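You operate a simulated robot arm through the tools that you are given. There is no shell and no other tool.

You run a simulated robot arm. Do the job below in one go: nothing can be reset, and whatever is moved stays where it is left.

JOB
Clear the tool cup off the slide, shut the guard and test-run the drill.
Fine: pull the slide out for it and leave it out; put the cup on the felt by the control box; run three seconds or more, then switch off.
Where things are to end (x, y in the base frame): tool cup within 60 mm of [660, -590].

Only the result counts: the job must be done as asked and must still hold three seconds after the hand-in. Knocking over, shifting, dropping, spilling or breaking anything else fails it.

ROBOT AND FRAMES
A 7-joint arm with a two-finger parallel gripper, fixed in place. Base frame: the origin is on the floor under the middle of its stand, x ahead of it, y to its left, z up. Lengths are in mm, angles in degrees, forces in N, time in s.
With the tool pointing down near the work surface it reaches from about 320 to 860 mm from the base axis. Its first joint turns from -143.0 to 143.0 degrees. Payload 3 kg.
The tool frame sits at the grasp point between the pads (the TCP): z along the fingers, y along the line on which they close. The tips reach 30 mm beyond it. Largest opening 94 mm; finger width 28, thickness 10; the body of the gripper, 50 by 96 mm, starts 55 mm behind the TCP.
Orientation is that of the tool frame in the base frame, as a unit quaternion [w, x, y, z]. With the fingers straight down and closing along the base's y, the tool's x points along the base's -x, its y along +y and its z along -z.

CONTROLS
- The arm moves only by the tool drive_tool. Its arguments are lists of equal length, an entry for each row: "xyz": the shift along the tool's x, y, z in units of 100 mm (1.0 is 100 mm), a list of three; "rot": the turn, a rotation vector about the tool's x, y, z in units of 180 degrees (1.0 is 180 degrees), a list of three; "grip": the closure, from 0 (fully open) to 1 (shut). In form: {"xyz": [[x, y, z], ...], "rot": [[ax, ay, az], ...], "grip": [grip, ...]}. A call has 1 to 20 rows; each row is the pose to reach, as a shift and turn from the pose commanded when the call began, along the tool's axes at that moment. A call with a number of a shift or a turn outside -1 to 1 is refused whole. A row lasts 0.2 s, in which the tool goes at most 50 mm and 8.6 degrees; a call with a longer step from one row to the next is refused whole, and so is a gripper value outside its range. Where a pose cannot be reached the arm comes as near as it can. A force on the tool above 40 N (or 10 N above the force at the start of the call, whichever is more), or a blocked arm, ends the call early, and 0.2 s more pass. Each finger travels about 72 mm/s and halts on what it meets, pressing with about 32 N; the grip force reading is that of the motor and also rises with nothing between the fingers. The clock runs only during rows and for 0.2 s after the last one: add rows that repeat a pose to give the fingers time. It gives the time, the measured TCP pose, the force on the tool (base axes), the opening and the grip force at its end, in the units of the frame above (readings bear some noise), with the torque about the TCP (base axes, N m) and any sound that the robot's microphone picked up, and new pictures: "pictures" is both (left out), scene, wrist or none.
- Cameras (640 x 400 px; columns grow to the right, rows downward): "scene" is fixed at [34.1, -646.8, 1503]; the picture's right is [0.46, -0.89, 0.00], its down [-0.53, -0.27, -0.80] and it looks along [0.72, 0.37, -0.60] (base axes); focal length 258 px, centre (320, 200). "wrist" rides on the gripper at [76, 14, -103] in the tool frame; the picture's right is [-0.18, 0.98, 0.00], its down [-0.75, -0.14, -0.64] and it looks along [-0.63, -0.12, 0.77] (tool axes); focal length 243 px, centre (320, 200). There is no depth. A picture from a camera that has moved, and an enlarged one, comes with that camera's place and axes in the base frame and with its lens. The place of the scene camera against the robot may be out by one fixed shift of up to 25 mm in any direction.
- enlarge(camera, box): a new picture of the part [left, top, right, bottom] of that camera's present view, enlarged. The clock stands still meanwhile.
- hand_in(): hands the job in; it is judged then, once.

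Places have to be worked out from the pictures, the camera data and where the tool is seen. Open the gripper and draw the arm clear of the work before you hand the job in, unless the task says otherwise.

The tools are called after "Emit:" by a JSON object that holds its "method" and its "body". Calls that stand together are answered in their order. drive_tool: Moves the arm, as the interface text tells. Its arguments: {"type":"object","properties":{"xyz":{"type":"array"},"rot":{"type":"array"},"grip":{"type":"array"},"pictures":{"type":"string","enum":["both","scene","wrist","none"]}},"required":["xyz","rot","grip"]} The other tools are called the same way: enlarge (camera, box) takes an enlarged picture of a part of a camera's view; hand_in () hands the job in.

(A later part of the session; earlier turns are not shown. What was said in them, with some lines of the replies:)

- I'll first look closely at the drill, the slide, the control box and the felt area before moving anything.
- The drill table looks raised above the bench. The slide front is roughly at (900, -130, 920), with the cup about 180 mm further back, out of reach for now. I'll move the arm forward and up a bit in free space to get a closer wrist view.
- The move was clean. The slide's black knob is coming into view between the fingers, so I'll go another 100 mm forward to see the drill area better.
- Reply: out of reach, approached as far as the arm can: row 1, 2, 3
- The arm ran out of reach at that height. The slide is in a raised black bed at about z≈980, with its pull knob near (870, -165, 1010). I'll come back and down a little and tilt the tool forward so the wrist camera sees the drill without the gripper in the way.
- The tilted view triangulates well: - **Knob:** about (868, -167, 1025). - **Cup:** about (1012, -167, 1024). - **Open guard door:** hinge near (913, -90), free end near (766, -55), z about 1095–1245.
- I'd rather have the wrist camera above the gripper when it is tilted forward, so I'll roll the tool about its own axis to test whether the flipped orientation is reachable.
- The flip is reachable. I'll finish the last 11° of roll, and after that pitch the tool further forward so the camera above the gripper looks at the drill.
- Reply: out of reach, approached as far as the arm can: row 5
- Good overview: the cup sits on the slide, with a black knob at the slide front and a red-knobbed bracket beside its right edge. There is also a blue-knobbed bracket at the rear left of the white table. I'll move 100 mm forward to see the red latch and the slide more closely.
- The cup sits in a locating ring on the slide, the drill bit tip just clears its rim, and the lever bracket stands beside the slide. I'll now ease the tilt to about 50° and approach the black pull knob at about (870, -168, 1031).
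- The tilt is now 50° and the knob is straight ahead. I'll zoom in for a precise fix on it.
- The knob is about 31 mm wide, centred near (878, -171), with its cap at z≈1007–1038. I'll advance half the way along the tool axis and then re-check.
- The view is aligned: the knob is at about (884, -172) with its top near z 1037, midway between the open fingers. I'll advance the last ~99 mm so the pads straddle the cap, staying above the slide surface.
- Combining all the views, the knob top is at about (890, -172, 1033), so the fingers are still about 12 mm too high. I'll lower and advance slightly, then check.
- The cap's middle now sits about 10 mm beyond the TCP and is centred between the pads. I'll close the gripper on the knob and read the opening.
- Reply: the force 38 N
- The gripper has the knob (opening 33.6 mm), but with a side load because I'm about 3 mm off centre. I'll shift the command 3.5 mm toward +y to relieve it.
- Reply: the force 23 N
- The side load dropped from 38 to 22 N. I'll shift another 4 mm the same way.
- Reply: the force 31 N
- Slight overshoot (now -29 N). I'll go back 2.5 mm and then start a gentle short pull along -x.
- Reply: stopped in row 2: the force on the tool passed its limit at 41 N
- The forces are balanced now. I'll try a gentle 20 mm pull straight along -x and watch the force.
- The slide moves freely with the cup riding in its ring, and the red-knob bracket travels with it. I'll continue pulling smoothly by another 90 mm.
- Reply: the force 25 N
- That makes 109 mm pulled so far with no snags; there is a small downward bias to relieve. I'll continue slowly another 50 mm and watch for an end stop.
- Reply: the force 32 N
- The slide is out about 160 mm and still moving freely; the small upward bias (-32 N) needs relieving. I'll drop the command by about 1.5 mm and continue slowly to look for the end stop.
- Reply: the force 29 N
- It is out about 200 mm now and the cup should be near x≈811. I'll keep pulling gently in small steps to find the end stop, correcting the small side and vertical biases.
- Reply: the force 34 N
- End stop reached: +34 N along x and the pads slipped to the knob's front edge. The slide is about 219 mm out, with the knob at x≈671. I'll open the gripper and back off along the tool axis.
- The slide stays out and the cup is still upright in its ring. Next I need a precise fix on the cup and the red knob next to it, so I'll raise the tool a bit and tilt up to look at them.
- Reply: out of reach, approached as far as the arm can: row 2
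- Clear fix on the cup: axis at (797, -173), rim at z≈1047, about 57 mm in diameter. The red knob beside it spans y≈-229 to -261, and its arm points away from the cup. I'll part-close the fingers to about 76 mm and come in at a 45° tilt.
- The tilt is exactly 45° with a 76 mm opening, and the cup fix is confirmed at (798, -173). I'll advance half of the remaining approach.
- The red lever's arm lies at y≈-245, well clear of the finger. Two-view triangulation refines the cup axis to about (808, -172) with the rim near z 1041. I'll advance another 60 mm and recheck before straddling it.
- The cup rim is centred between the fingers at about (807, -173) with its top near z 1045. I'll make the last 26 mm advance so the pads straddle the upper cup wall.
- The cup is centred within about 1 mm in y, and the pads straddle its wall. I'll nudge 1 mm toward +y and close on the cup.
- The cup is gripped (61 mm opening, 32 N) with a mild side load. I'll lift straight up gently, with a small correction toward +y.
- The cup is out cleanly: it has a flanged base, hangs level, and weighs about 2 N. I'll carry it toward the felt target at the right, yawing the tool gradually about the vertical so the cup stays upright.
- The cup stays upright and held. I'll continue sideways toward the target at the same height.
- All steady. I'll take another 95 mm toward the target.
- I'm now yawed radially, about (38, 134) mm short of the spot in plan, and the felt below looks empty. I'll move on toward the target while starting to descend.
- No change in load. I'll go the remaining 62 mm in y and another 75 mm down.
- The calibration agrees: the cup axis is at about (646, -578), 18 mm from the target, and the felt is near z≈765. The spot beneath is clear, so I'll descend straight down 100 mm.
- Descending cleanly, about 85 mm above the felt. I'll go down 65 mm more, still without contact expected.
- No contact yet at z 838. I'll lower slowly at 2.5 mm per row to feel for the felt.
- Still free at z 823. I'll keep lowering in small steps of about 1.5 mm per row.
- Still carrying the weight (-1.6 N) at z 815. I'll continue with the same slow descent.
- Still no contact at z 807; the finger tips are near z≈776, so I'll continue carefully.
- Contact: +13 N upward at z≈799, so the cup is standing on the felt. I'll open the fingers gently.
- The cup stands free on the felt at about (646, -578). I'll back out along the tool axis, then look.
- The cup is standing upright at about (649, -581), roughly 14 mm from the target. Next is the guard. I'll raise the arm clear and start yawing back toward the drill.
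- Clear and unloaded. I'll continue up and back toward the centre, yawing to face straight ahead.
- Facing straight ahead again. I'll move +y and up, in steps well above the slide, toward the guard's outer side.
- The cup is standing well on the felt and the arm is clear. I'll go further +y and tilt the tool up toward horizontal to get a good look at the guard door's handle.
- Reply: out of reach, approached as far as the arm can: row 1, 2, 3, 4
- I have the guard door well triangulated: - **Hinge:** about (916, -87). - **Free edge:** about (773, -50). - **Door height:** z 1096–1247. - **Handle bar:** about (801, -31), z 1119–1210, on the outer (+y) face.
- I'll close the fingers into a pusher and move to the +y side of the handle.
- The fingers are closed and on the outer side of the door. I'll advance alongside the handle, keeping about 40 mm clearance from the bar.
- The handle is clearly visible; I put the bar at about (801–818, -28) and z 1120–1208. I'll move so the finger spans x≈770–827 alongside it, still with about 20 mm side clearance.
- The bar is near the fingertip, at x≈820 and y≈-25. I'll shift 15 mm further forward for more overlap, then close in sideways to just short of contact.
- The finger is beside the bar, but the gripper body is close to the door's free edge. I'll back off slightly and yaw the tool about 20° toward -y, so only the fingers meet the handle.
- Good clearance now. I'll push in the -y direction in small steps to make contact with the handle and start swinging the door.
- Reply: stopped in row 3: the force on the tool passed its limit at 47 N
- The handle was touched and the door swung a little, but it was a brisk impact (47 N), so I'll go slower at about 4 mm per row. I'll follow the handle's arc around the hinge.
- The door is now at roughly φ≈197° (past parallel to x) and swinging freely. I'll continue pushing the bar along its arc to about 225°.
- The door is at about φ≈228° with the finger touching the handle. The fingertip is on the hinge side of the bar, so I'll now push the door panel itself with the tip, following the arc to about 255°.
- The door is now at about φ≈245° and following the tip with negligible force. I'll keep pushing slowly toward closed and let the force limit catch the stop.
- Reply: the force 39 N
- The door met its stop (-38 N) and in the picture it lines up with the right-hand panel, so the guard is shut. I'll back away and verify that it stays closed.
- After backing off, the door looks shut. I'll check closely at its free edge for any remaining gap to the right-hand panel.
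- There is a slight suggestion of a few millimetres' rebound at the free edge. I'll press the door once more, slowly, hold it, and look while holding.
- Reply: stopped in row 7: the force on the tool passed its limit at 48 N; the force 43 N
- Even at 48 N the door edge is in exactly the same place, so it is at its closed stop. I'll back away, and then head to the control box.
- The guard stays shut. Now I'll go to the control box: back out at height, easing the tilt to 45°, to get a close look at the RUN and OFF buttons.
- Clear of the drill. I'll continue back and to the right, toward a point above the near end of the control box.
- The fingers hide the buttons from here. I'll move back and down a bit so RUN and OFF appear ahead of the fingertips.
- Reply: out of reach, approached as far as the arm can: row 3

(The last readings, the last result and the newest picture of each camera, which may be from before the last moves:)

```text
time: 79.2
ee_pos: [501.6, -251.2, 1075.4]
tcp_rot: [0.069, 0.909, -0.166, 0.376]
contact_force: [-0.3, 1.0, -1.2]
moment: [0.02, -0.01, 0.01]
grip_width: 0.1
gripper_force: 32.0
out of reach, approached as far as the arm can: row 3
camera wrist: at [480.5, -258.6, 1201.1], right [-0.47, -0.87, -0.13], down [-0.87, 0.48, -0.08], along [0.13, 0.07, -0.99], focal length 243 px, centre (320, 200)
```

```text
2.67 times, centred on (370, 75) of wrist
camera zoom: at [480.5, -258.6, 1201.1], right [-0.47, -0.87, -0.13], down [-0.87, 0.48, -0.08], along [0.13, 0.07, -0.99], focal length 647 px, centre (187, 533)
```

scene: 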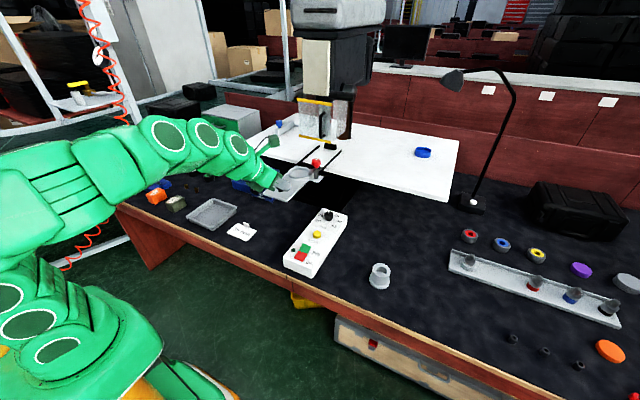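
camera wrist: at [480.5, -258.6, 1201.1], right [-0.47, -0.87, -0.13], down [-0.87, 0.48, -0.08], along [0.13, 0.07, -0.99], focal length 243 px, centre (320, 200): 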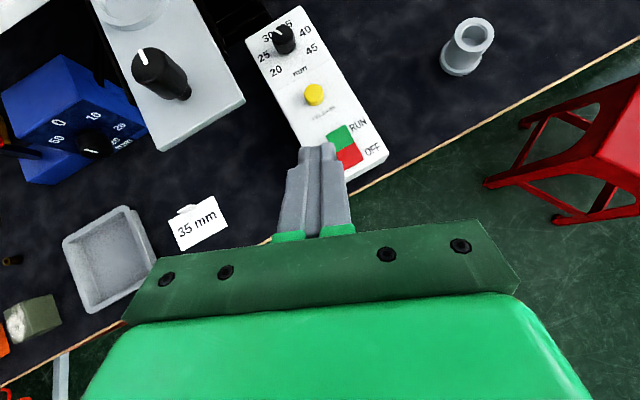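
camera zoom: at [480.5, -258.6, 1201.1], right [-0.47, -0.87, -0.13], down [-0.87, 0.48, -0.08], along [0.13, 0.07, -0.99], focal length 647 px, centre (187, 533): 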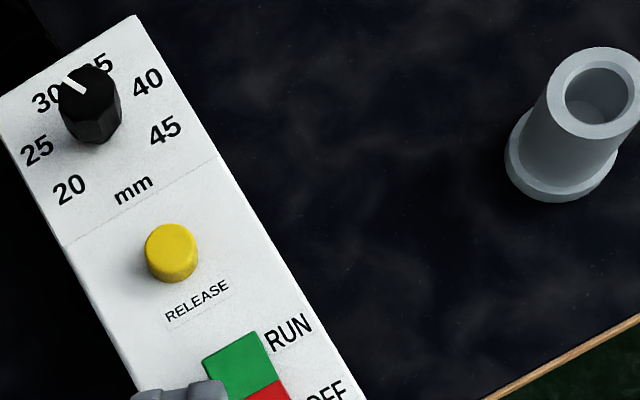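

Here I can see the green RUN/red OFF rocker. To press it reliably I'll use a steeper tool, so I'll reduce the tilt to about 20° while moving closer to it, well above the box.

Emit:
{"method": "drive_tool", "body": {"xyz": [[-0.03, 0.01, 0.18], [-0.055, 0.023, 0.37], [-0.08, 0.035, 0.55], [-0.109, 0.046, 0.739]], "rot": [[0, -0.035, 0], [0, -0.07, 0], [0, -0.105, 0], [0, -0.139, 0]], "grip": [1, 1, 1, 1], "pictures": "wrist"}}

```text
time: 80.2
ee_pos: [542.7, -271.5, 1014.0]
tcp_rot: [0.031, 0.968, -0.178, 0.171]
contact_force: [-0.2, -0.3, 1.7]
moment: [0.02, 0.03, -0.03]
grip_width: 0.2
gripper_force: 32.0
camera wrist: at [572.5, -297.8, 1136.5], right [-0.51, -0.86, -0.06], down [-0.82, 0.46, 0.35], along [-0.27, 0.23, -0.94], focal length 243 px, centre (320, 200)
```

wrist: 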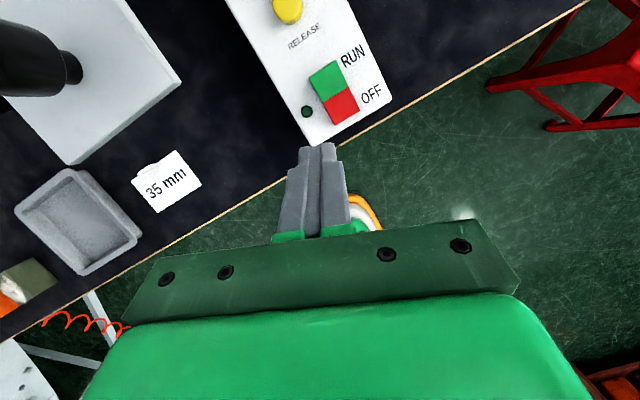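

Clear view of the rocker: RUN centre at about (607, -305), OFF centre at about (574, -307). I'll move to hover above RUN.

Emit:
{"method": "drive_tool", "body": {"xyz": [[0.07, 0.018, 0.29], [0.14, 0.037, 0.58], [0.215, 0.055, 0.875]], "rot": [[0, 0, 0], [0, 0, 0], [0, 0, 0]], "grip": [1, 1, 1], "pictures": "none"}}

Emit:
{"method": "drive_tool", "body": {"xyz": [[0.05, 0.015, 0.22], [0.098, 0.03, 0.45]], "rot": [[0, 0, 0], [0, 0, 0]], "grip": [1, 1], "pictures": "both"}}

Emit:
{"method": "enlarge", "body": {"camera": "wrist", "box": [220, 60, 420, 190]}}

Emit:
{"method": "enlarge", "body": {"camera": "scene", "box": [260, 200, 380, 290]}}

```text
time: 81.0
ee_pos: [585.8, -292.6, 937.8]
tcp_rot: [0.031, 0.969, -0.177, 0.17]
contact_force: [0.3, 0.0, -1.0]
moment: [0.02, 0.0, 0.03]
grip_width: 0.1
gripper_force: 32.3
```

```text
time: 81.6
ee_pos: [608.9, -304.1, 900.0]
tcp_rot: [0.031, 0.969, -0.177, 0.17]
contact_force: [0.3, -1.0, 0.1]
moment: [0.03, -0.03, -0.02]
grip_width: 0.1
gripper_force: 31.8
camera wrist: at [638.3, -331.5, 1022.6], right [-0.51, -0.86, -0.06], down [-0.82, 0.46, 0.35], along [-0.27, 0.23, -0.94], focal length 243 px, centre (320, 200)
```

scene: 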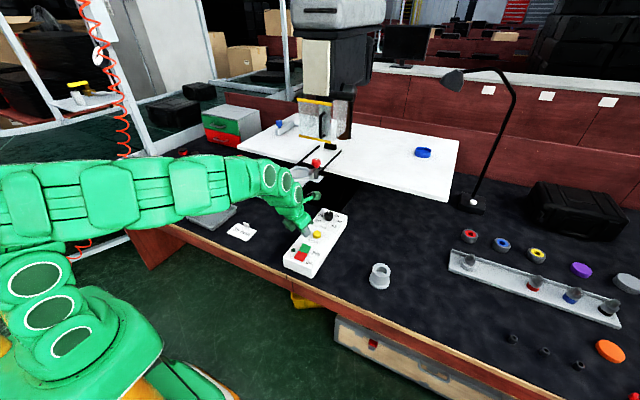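
wrist: 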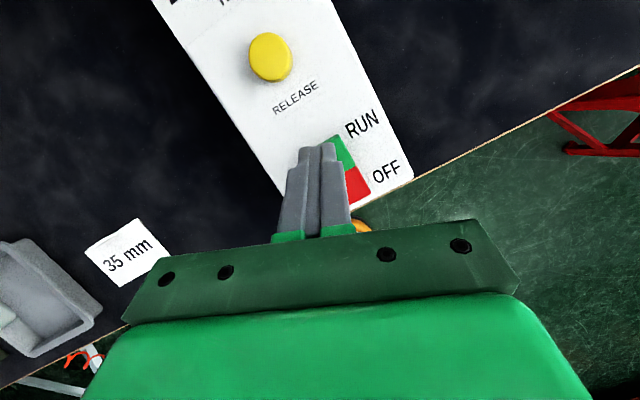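

```text
3.08 times, centred on (320, 125) of wrist
camera zoom: at [638.3, -331.5, 1022.6], right [-0.51, -0.86, -0.06], down [-0.82, 0.46, 0.35], along [-0.27, 0.23, -0.94], focal length 746 px, centre (320, 431)
```

zoom: 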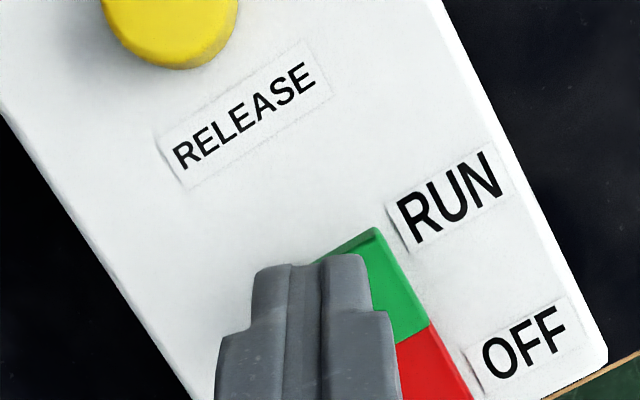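

```text
4.44 times, centred on (320, 245) of scene
camera zoom: at [34.1, -646.8, 1503.0], right [0.46, -0.89, 0.0], down [-0.53, -0.27, -0.8], along [0.72, 0.37, -0.6], focal length 1148 px, centre (320, 0)
```

zoom: 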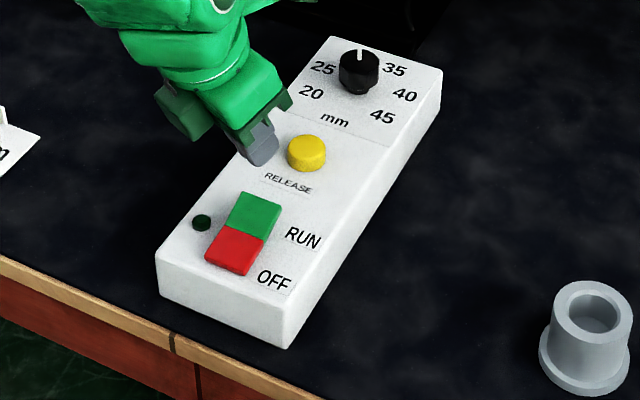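

The contact edge of the fingertip is right over the centre of RUN at (606, -304). I'll descend 35 mm to just above it.

Emit:
{"method": "drive_tool", "body": {"xyz": [[-0.03, 0, 0.08], [-0.07, 0, 0.19], [-0.1, 0, 0.27], [-0.12, 0, 0.328]], "rot": [[0, 0, 0], [0, 0, 0], [0, 0, 0], [0, 0, 0]], "grip": [1, 1, 1, 1], "pictures": "both"}}

Emit:
{"method": "enlarge", "body": {"camera": "scene", "box": [260, 200, 380, 290]}}

Emit:
{"method": "enlarge", "body": {"camera": "wrist", "box": [220, 60, 420, 190]}}

```text
time: 82.6
ee_pos: [608.0, -305.1, 865.2]
tcp_rot: [0.032, 0.969, -0.177, 0.171]
contact_force: [0.4, 0.3, -0.1]
moment: [-0.04, 0.03, 0.0]
grip_width: 0.0
gripper_force: 31.8
camera wrist: at [639.0, -331.6, 988.0], right [-0.51, -0.86, -0.06], down [-0.82, 0.46, 0.34], along [-0.27, 0.23, -0.94], focal length 243 px, centre (320, 200)
```

scene: 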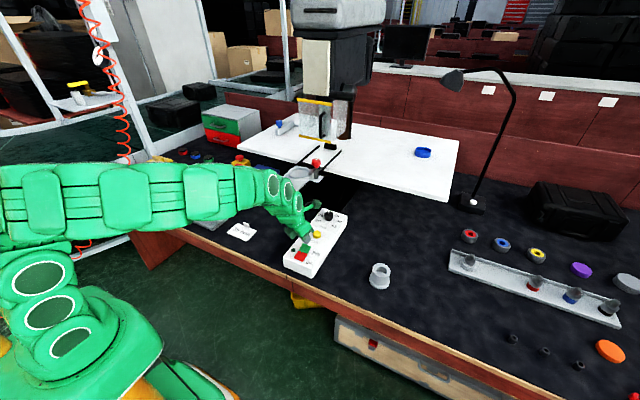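
wrist: 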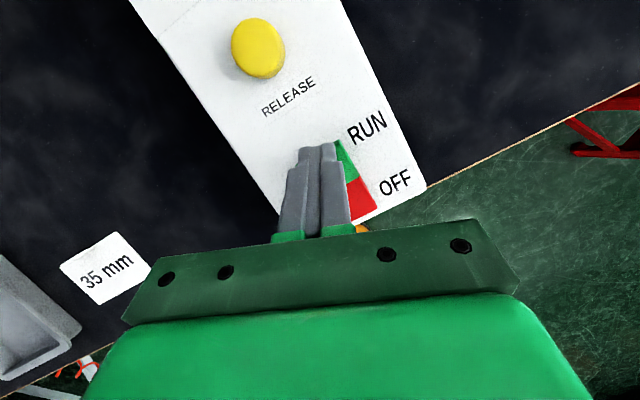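

```text
4.44 times, centred on (320, 245) of scene
camera zoom: at [34.1, -646.8, 1503.0], right [0.46, -0.89, 0.0], down [-0.53, -0.27, -0.8], along [0.72, 0.37, -0.6], focal length 1148 px, centre (320, 0)
```

zoom: 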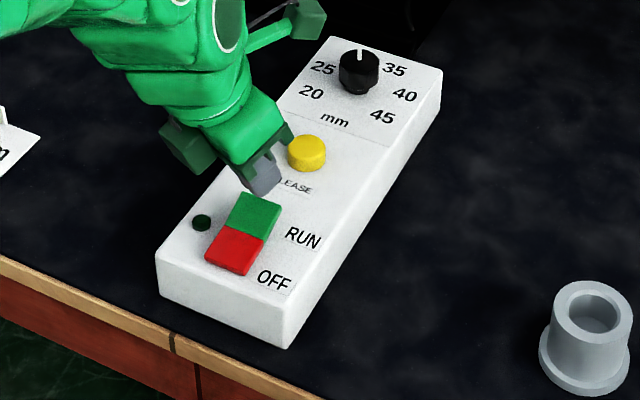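

```text
3.08 times, centred on (320, 125) of wrist
camera zoom: at [639.0, -331.6, 988.0], right [-0.51, -0.86, -0.06], down [-0.82, 0.46, 0.34], along [-0.27, 0.23, -0.94], focal length 746 px, centre (320, 431)
```

zoom: 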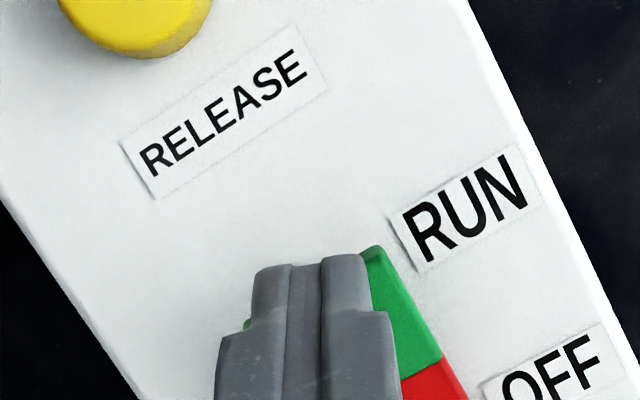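

Two views agree: RUN's top is at z≈815, x 591–622, and y -288 to -324. The fingertip edge is 17 mm above its centre. I'll press down slowly now.

Emit:
{"method": "drive_tool", "body": {"xyz": [[-0.017, 0, 0.047], [-0.034, 0, 0.094], [-0.043, 0, 0.117], [-0.048, 0, 0.131], [-0.053, 0, 0.145], [-0.058, 0, 0.159], [-0.063, 0, 0.173], [-0.068, 0, 0.187]], "rot": [[0, 0, 0], [0, 0, 0], [0, 0, 0], [0, 0, 0], [0, 0, 0], [0, 0, 0], [0, 0, 0], [0, 0, 0]], "grip": [1, 1, 1, 1, 1, 1, 1, 1], "pictures": "wrist"}}

Emit:
{"method": "enlarge", "body": {"camera": "scene", "box": [260, 200, 380, 290]}}

```text
time: 84.4
ee_pos: [609.7, -303.5, 845.7]
tcp_rot: [0.032, 0.969, -0.177, 0.17]
contact_force: [1.4, 0.5, 2.0]
moment: [0.03, -0.02, 0.0]
grip_width: 0.0
gripper_force: 32.4
camera wrist: at [639.6, -331.1, 968.5], right [-0.51, -0.86, -0.06], down [-0.82, 0.46, 0.34], along [-0.27, 0.23, -0.94], focal length 243 px, centre (320, 200)
```

wrist: 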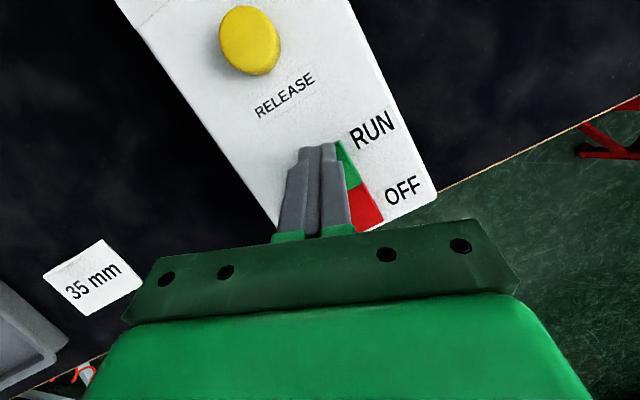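

```text
4.44 times, centred on (320, 245) of scene
camera zoom: at [34.1, -646.8, 1503.0], right [0.46, -0.89, 0.0], down [-0.53, -0.27, -0.8], along [0.72, 0.37, -0.6], focal length 1148 px, centre (320, 0)
```

zoom: 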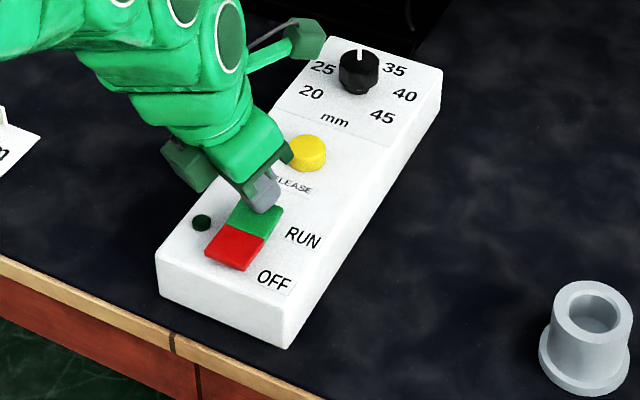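

Only 2 N so far at z 845.7, so it is about at the surface. I'll continue pressing in small steps.

Emit:
{"method": "drive_tool", "body": {"xyz": [[-0.005, 0, 0.014], [-0.01, 0, 0.028], [-0.015, 0, 0.042], [-0.02, 0, 0.056], [-0.026, 0, 0.07]], "rot": [[0, 0, 0], [0, 0, 0], [0, 0, 0], [0, 0, 0], [0, 0, 0]], "grip": [1, 1, 1, 1, 1], "pictures": "wrist"}}

Emit:
{"method": "enlarge", "body": {"camera": "scene", "box": [260, 200, 380, 290]}}

```text
time: 85.6
ee_pos: [610.0, -304.6, 840.6]
tcp_rot: [0.032, 0.969, -0.177, 0.171]
contact_force: [-4.1, 1.3, 17.2]
moment: [0.02, 0.24, 0.07]
grip_width: 0.0
gripper_force: 32.3
camera wrist: at [639.5, -331.2, 962.1], right [-0.51, -0.86, -0.06], down [-0.82, 0.46, 0.34], along [-0.27, 0.23, -0.94], focal length 243 px, centre (320, 200)
```

wrist: 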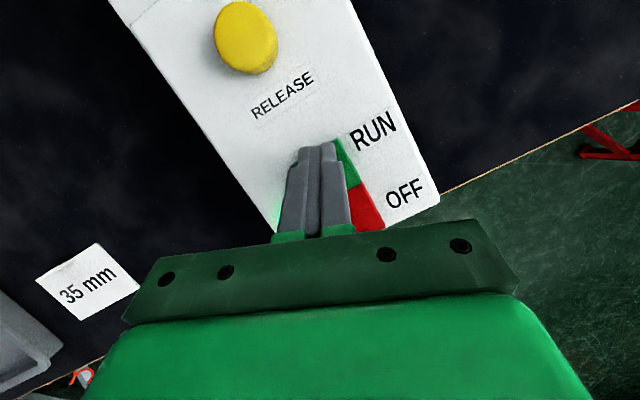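

```text
4.44 times, centred on (320, 245) of scene
camera zoom: at [34.1, -646.8, 1503.0], right [0.46, -0.89, 0.0], down [-0.53, -0.27, -0.8], along [0.72, 0.37, -0.6], focal length 1148 px, centre (320, 0)
```

zoom: 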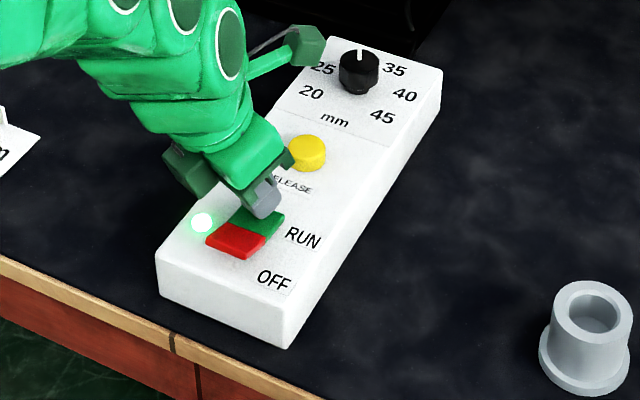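

The run lamp has lit green at t≈85.5 s. I'll lift off RUN straight up and watch and listen to the drill while it runs.

Emit:
{"method": "drive_tool", "body": {"xyz": [[0.02, 0, -0.06], [0.06, 0, -0.17], [0.1, 0, -0.28], [0.137, 0, -0.375], [0.137, 0, -0.375]], "rot": [[0, 0, 0], [0, 0, 0], [0, 0, 0], [0, 0, 0], [0, 0, 0]], "grip": [1, 1, 1, 1, 1], "pictures": "scene"}}

Emit:
{"method": "enlarge", "body": {"camera": "scene", "box": [260, 200, 380, 290]}}

Emit:
{"method": "enlarge", "body": {"camera": "scene", "box": [290, 85, 360, 145]}}

```text
time: 86.8
ee_pos: [609.8, -304.9, 878.2]
tcp_rot: [0.033, 0.969, -0.177, 0.171]
contact_force: [0.0, 0.8, 0.1]
moment: [-0.02, -0.03, 0.0]
grip_width: 0.0
gripper_force: 32.1
```

scene: 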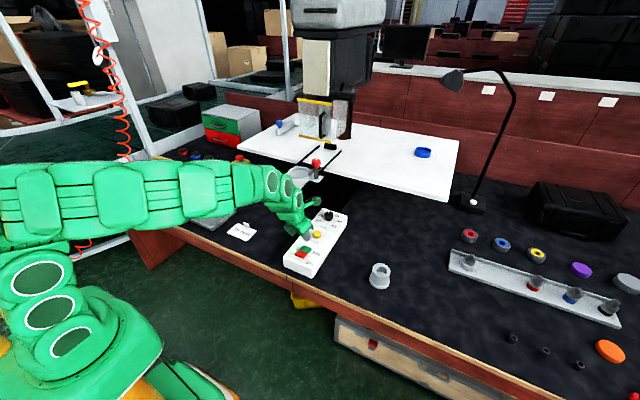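

```text
4.44 times, centred on (320, 245) of scene
camera zoom: at [34.1, -646.8, 1503.0], right [0.46, -0.89, 0.0], down [-0.53, -0.27, -0.8], along [0.72, 0.37, -0.6], focal length 1148 px, centre (320, 0)
```

zoom: 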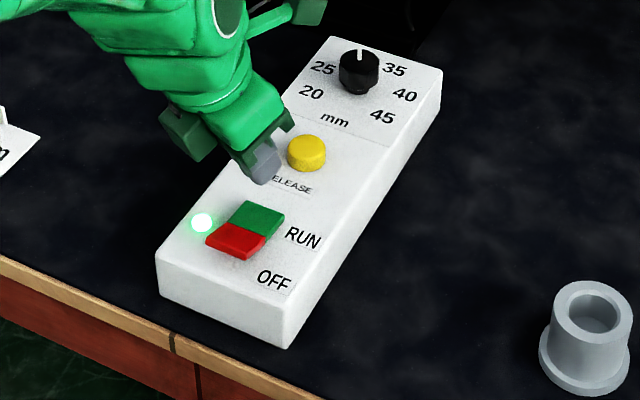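

```text
6.67 times, centred on (325, 115) of scene
camera zoom: at [34.1, -646.8, 1503.0], right [0.46, -0.89, 0.0], down [-0.53, -0.27, -0.8], along [0.72, 0.37, -0.6], focal length 1722 px, centre (287, 767)
```

zoom: 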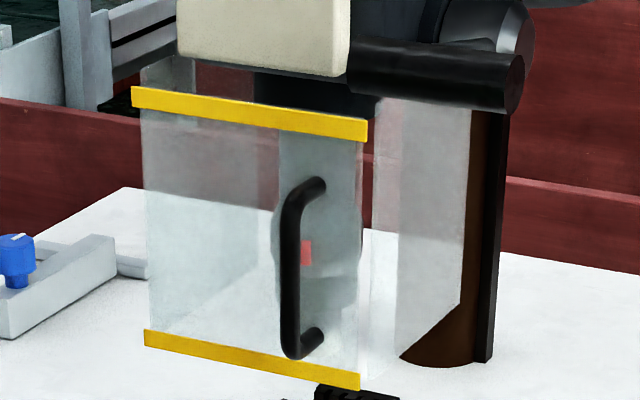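

The lamp stays lit, and the red mark on the chuck has moved, so the spindle is turning behind the shut guard. I'll move over the OFF half and wait there while the drill keeps running.

Emit:
{"method": "drive_tool", "body": {"xyz": [[-0.07, 0.036, -0.026], [-0.15, 0.075, -0.053], [-0.22, 0.11, -0.078], [-0.296, 0.149, -0.108], [-0.296, 0.149, -0.108], [-0.296, 0.149, -0.108], [-0.296, 0.149, -0.108], [-0.296, 0.149, -0.108], [-0.296, 0.149, -0.108], [-0.296, 0.149, -0.108], [-0.296, 0.149, -0.108], [-0.296, 0.149, -0.108]], "rot": [[0, 0, 0], [0, 0, 0], [0, 0, 0], [0, 0, 0], [0, 0, 0], [0, 0, 0], [0, 0, 0], [0, 0, 0], [0, 0, 0], [0, 0, 0], [0, 0, 0], [0, 0, 0]], "grip": [1, 1, 1, 1, 1, 1, 1, 1, 1, 1, 1, 1], "pictures": "both"}}

Emit:
{"method": "enlarge", "body": {"camera": "wrist", "box": [220, 60, 420, 190]}}

Emit:
{"method": "enlarge", "body": {"camera": "scene", "box": [290, 85, 360, 145]}}

Emit:
{"method": "enlarge", "body": {"camera": "scene", "box": [260, 200, 380, 290]}}

```text
time: 89.4
ee_pos: [574.1, -306.3, 878.5]
tcp_rot: [0.033, 0.969, -0.177, 0.17]
contact_force: [-0.3, 0.2, 0.1]
moment: [-0.01, -0.01, 0.01]
grip_width: 0.1
gripper_force: 32.7
camera wrist: at [603.8, -333.5, 1001.4], right [-0.51, -0.86, -0.06], down [-0.82, 0.46, 0.34], along [-0.27, 0.23, -0.94], focal length 243 px, centre (320, 200)
```

scene: 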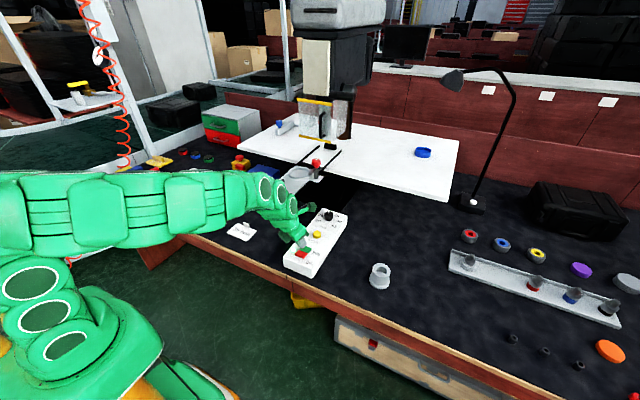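
wrist: 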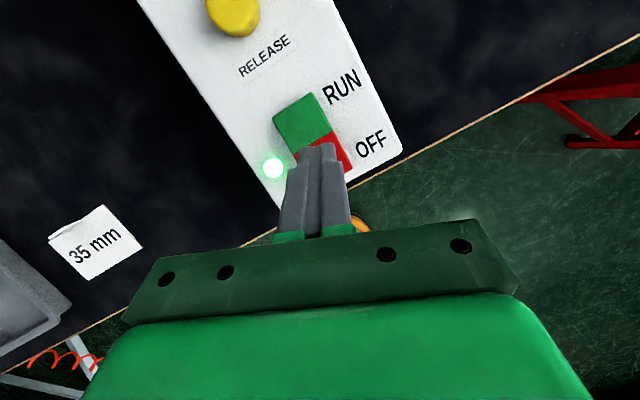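

```text
3.08 times, centred on (320, 125) of wrist
camera zoom: at [603.8, -333.5, 1001.4], right [-0.51, -0.86, -0.06], down [-0.82, 0.46, 0.34], along [-0.27, 0.23, -0.94], focal length 746 px, centre (320, 431)
```

zoom: 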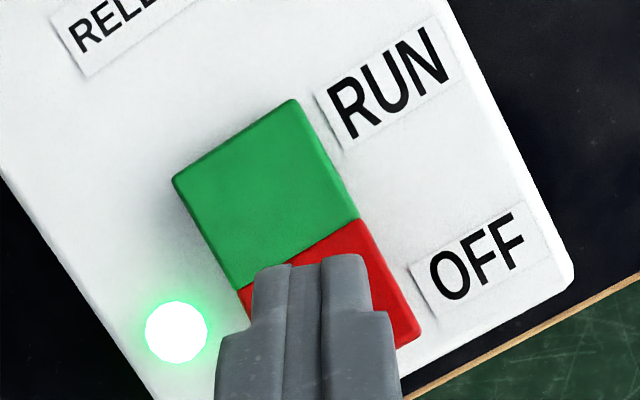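

```text
6.67 times, centred on (325, 115) of scene
camera zoom: at [34.1, -646.8, 1503.0], right [0.46, -0.89, 0.0], down [-0.53, -0.27, -0.8], along [0.72, 0.37, -0.6], focal length 1722 px, centre (287, 767)
```

zoom: 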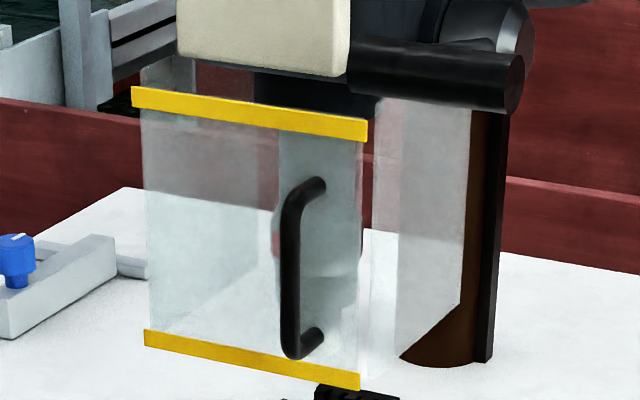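

```text
4.44 times, centred on (320, 245) of scene
camera zoom: at [34.1, -646.8, 1503.0], right [0.46, -0.89, 0.0], down [-0.53, -0.27, -0.8], along [0.72, 0.37, -0.6], focal length 1148 px, centre (320, 0)
```

zoom: 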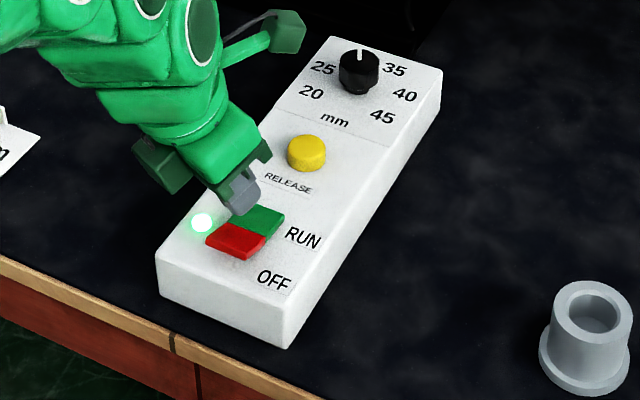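

The chuck mark has moved again, so the drill has now been turning for about 4 s. The fingertip edge is over the OFF half at about (571, -305), so I'll press it down to switch off.

Emit:
{"method": "drive_tool", "body": {"xyz": [[-0.034, 0, 0.094], [-0.068, 0, 0.187], [-0.082, 0, 0.225], [-0.089, 0, 0.244], [-0.096, 0, 0.262], [-0.103, 0, 0.281], [-0.108, 0, 0.295], [-0.113, 0, 0.309], [-0.118, 0, 0.323], [-0.123, 0, 0.337], [-0.128, 0, 0.352]], "rot": [[0, 0, 0], [0, 0, 0], [0, 0, 0], [0, 0, 0], [0, 0, 0], [0, 0, 0], [0, 0, 0], [0, 0, 0], [0, 0, 0], [0, 0, 0], [0, 0, 0]], "grip": [1, 1, 1, 1, 1, 1, 1, 1, 1, 1, 1], "pictures": "wrist"}}

Emit:
{"method": "enlarge", "body": {"camera": "scene", "box": [260, 200, 380, 290]}}

```text
time: 91.8
ee_pos: [574.4, -308.5, 842.0]
tcp_rot: [0.032, 0.969, -0.177, 0.17]
contact_force: [-0.3, -0.9, 0.1]
moment: [0.0, 0.03, 0.03]
grip_width: 0.0
gripper_force: 32.5
camera wrist: at [605.4, -334.0, 963.7], right [-0.51, -0.86, -0.06], down [-0.82, 0.46, 0.34], along [-0.27, 0.23, -0.94], focal length 243 px, centre (320, 200)
```

wrist: 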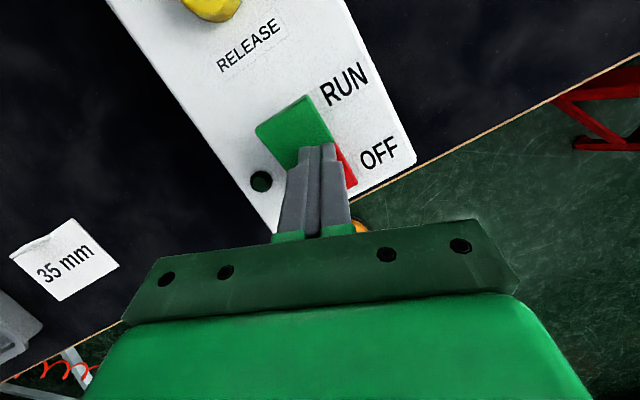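

```text
4.44 times, centred on (320, 245) of scene
camera zoom: at [34.1, -646.8, 1503.0], right [0.46, -0.89, 0.0], down [-0.53, -0.27, -0.8], along [0.72, 0.37, -0.6], focal length 1148 px, centre (320, 0)
```

zoom: 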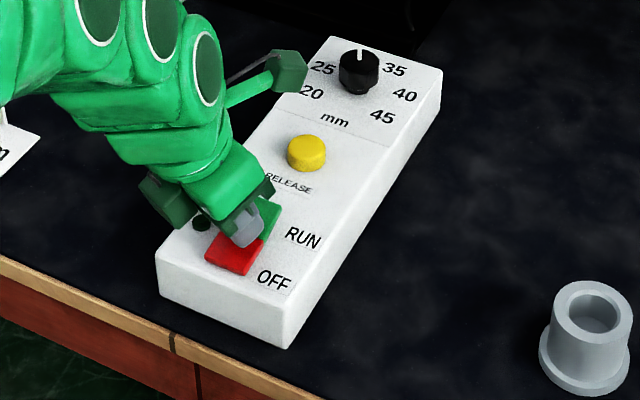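

The lamp is out, so the drill is switched off after about 5.5 s of running. I'll lift straight up off the box.

Emit:
{"method": "drive_tool", "body": {"xyz": [[0.03, 0, -0.09], [0.1, 0, -0.28], [0.2, 0, -0.55], [0.32, 0, -0.88]], "rot": [[0, 0, 0], [0, 0, 0], [0, 0, 0], [0, 0, 0]], "grip": [1, 1, 1, 1], "pictures": "both"}}

Emit:
{"method": "enlarge", "body": {"camera": "scene", "box": [260, 200, 380, 290]}}

Emit:
{"method": "enlarge", "body": {"camera": "scene", "box": [290, 85, 360, 145]}}

```text
time: 92.8
ee_pos: [575.5, -307.1, 935.6]
tcp_rot: [0.032, 0.969, -0.175, 0.171]
contact_force: [-0.3, 0.0, -0.2]
moment: [0.0, 0.02, 0.01]
grip_width: 0.0
gripper_force: 31.8
camera wrist: at [606.3, -333.8, 1056.8], right [-0.51, -0.86, -0.06], down [-0.82, 0.46, 0.35], along [-0.27, 0.23, -0.94], focal length 243 px, centre (320, 200)
```

scene: 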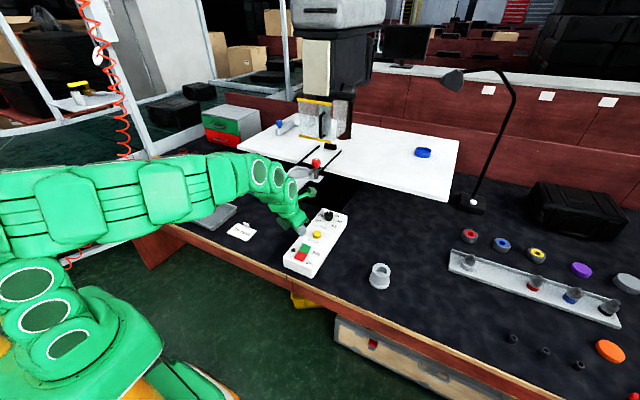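
wrist: 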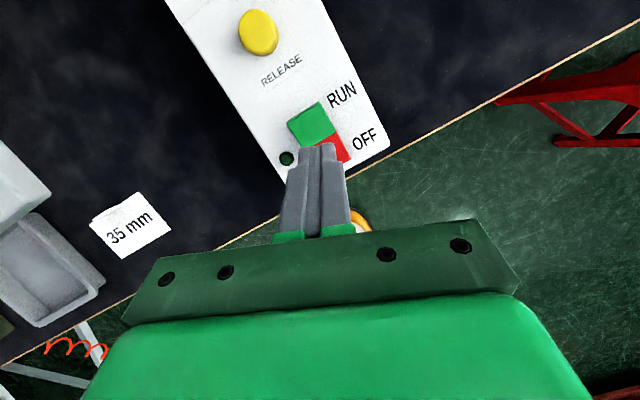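

```text
4.44 times, centred on (320, 245) of scene
camera zoom: at [34.1, -646.8, 1503.0], right [0.46, -0.89, 0.0], down [-0.53, -0.27, -0.8], along [0.72, 0.37, -0.6], focal length 1148 px, centre (320, 0)
```

zoom: 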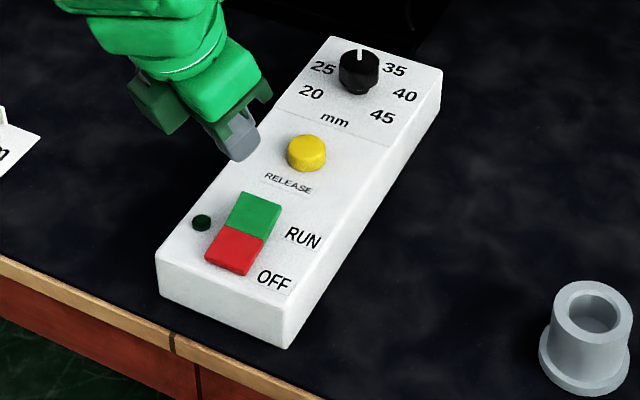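

```text
6.67 times, centred on (325, 115) of scene
camera zoom: at [34.1, -646.8, 1503.0], right [0.46, -0.89, 0.0], down [-0.53, -0.27, -0.8], along [0.72, 0.37, -0.6], focal length 1722 px, centre (287, 767)
```

zoom: 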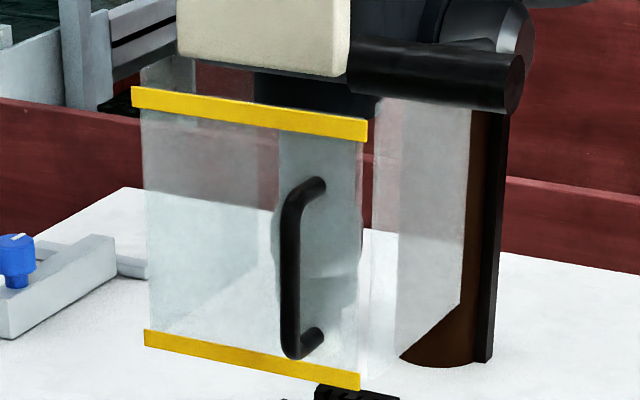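

The rocker is back to OFF, the lamp is dark, the guard is shut, and the cup is standing. I'll draw the arm up and clear, and open the gripper.

Emit:
{"method": "drive_tool", "body": {"xyz": [[0.016, -0.03, -0.23], [0.033, -0.06, -0.47], [0.05, -0.09, -0.7], [0.065, -0.116, -0.932], [0.065, -0.116, -0.932], [0.065, -0.116, -0.932], [0.065, -0.116, -0.932]], "rot": [[0, 0, 0], [0, 0, 0], [0, 0, 0], [0, 0, 0], [0, 0, 0], [0, 0, 0], [0, 0, 0]], "grip": [1, 1, 0.7, 0.4, 0, 0, 0], "pictures": "both"}}

Emit:
{"method": "drive_tool", "body": {"xyz": [[0.03, 0, -0.2], [0.09, 0, -0.5], [0.15, 0, -0.8], [0.15, 0, -0.8]], "rot": [[0, 0, 0], [0, 0, 0], [0, 0, 0], [0, 0, 0]], "grip": [0, 0, 0, 0], "pictures": "both"}}

Emit:
{"method": "enlarge", "body": {"camera": "scene", "box": [230, 90, 430, 290]}}

```text
time: 94.4
ee_pos: [555.3, -287.5, 1025.2]
tcp_rot: [0.032, 0.969, -0.177, 0.17]
contact_force: [-0.8, -0.7, 0.3]
moment: [0.02, 0.02, 0.0]
grip_width: 93.9
gripper_force: 0.0
camera wrist: at [585.9, -313.5, 1147.8], right [-0.51, -0.86, -0.06], down [-0.82, 0.46, 0.34], along [-0.27, 0.23, -0.94], focal length 243 px, centre (320, 200)
```

scene: 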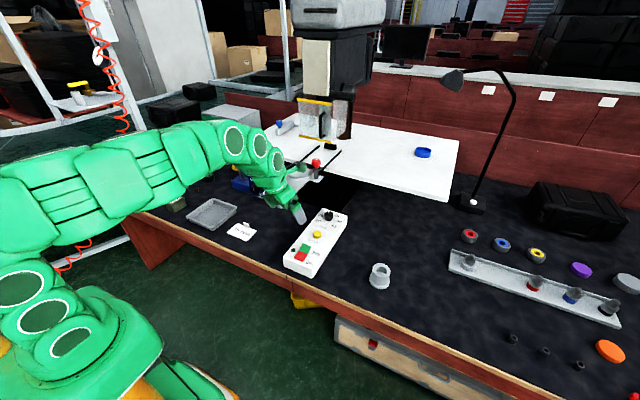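
wrist: 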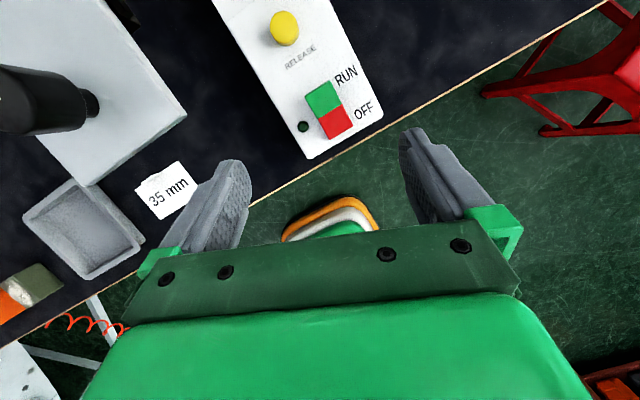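

```text
time: 95.4
ee_pos: [545.0, -280.2, 1105.4]
tcp_rot: [0.031, 0.969, -0.177, 0.171]
contact_force: [-0.4, 0.9, 0.0]
moment: [-0.03, 0.01, -0.04]
grip_width: 94.1
gripper_force: 0.2
camera wrist: at [574.4, -307.4, 1227.2], right [-0.51, -0.86, -0.06], down [-0.82, 0.46, 0.35], along [-0.27, 0.23, -0.94], focal length 243 px, centre (320, 200)
```

scene: 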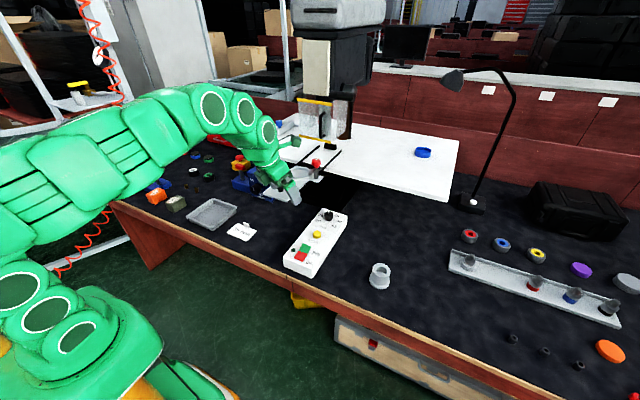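
wrist: 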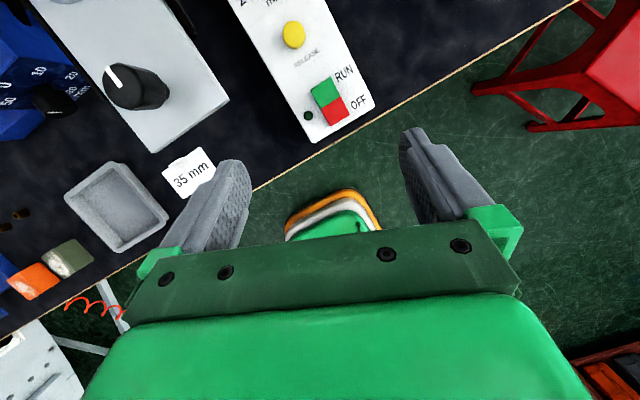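

```text
2.00 times, centred on (330, 190) of scene
camera zoom: at [34.1, -646.8, 1503.0], right [0.46, -0.89, 0.0], down [-0.53, -0.27, -0.8], along [0.72, 0.37, -0.6], focal length 517 px, centre (300, 220)
```

zoom: 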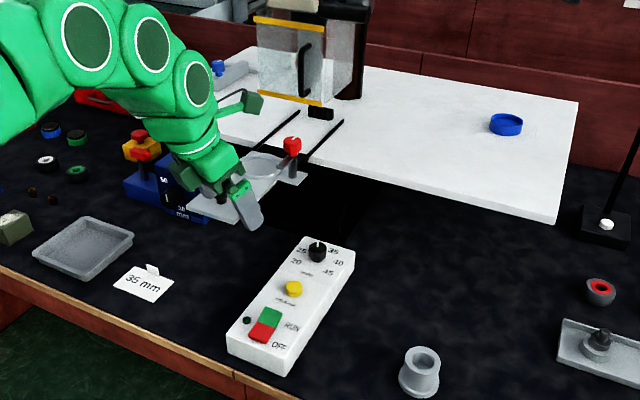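

Everything looks in place. I'll retreat a bit further up and away so the arm is well clear, and take a last look at the slide, guard and cup.

Emit:
{"method": "drive_tool", "body": {"xyz": [[-0.05, 0, -0.25], [-0.12, 0, -0.55], [-0.2, 0, -0.85], [-0.2, 0, -0.85]], "rot": [[0, 0, 0], [0, 0, 0], [0, 0, 0], [0, 0, 0]], "grip": [0, 0, 0, 0], "pictures": "both"}}

Emit:
{"method": "enlarge", "body": {"camera": "scene", "box": [230, 80, 390, 190]}}

Emit:
{"method": "enlarge", "body": {"camera": "scene", "box": [270, 190, 410, 300]}}

```text
time: 96.4
ee_pos: [498.4, -265.8, 1178.0]
tcp_rot: [0.032, 0.969, -0.177, 0.172]
contact_force: [-0.2, -0.3, 0.6]
moment: [-0.01, 0.02, 0.0]
grip_width: 93.8
gripper_force: 0.0
camera wrist: at [528.7, -292.6, 1299.9], right [-0.51, -0.86, -0.06], down [-0.82, 0.46, 0.34], along [-0.27, 0.23, -0.94], focal length 243 px, centre (320, 200)
```

scene: 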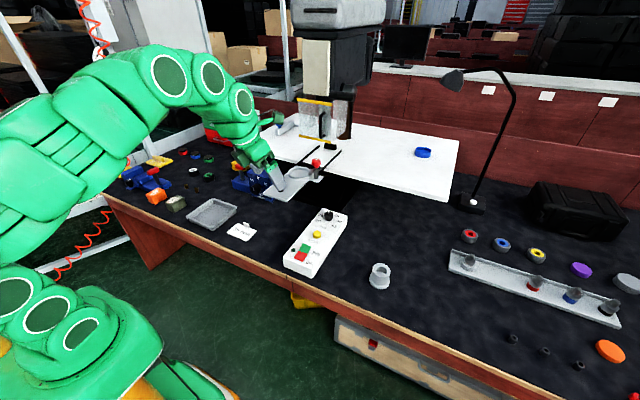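
wrist: 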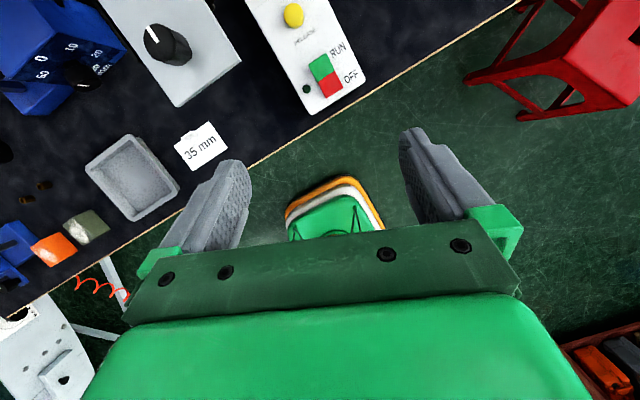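

```text
3.64 times, centred on (310, 135) of scene
camera zoom: at [34.1, -646.8, 1503.0], right [0.46, -0.89, 0.0], down [-0.53, -0.27, -0.8], along [0.72, 0.37, -0.6], focal length 939 px, centre (356, 436)
```

zoom: 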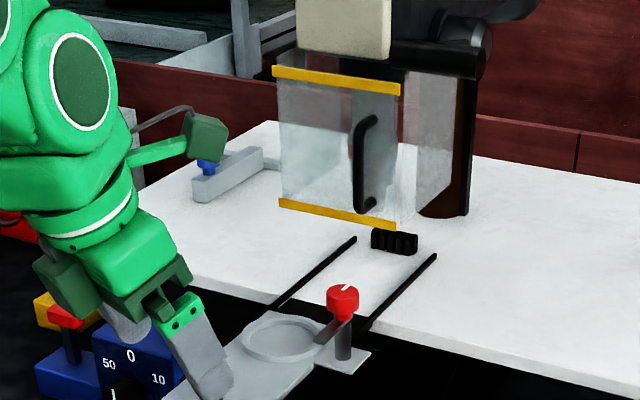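

```text
3.64 times, centred on (340, 245) of scene
camera zoom: at [34.1, -646.8, 1503.0], right [0.46, -0.89, 0.0], down [-0.53, -0.27, -0.8], along [0.72, 0.37, -0.6], focal length 939 px, centre (247, 36)
```

zoom: 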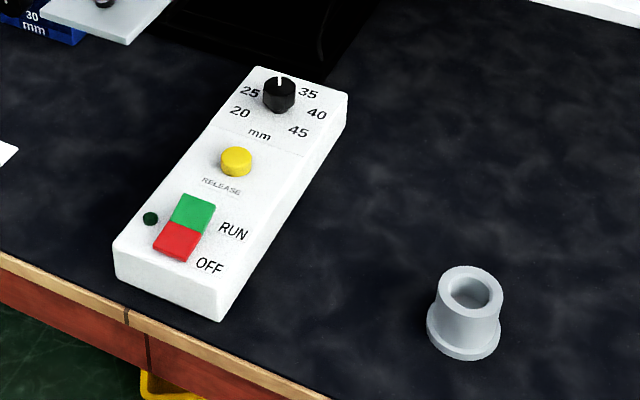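

Final state:
- **Slide:** fully out.
- **Cup:** standing on the felt beside the control box, about 16 mm from the target.
- **Guard:** shut against its stop.
- **Drill:** ran for about 5.5 s and is switched off, with the lamp dark.
- **Arm:** clear of the work with the gripper open.

I'm handing the job in.

Emit:
{"method": "hand_in", "body": {}}

```text
The job is handed in.
```

The job is done and handed in; I haven't been shown the judgement.

- **Slide:** I pulled it out to its end stop (about 220 mm) and left it out.
- **Tool cup:** It stands upright on the felt beside the control box at about (649, -579). That is roughly 16 mm from the target and inside the 60 mm limit.
- **Guard:** It is shut against its stop. Pressing it again with about 48 N did not move it.
- **Drill:** It ran for about 5.5 s with the guard shut, then I switched it off at OFF. The run lamp is dark and the rocker is back in the OFF position.
- **Arm:** The gripper is open and the arm is clear of the work.

I did not touch the depth dial or the RELEASE button, and saw nothing else knocked or moved.
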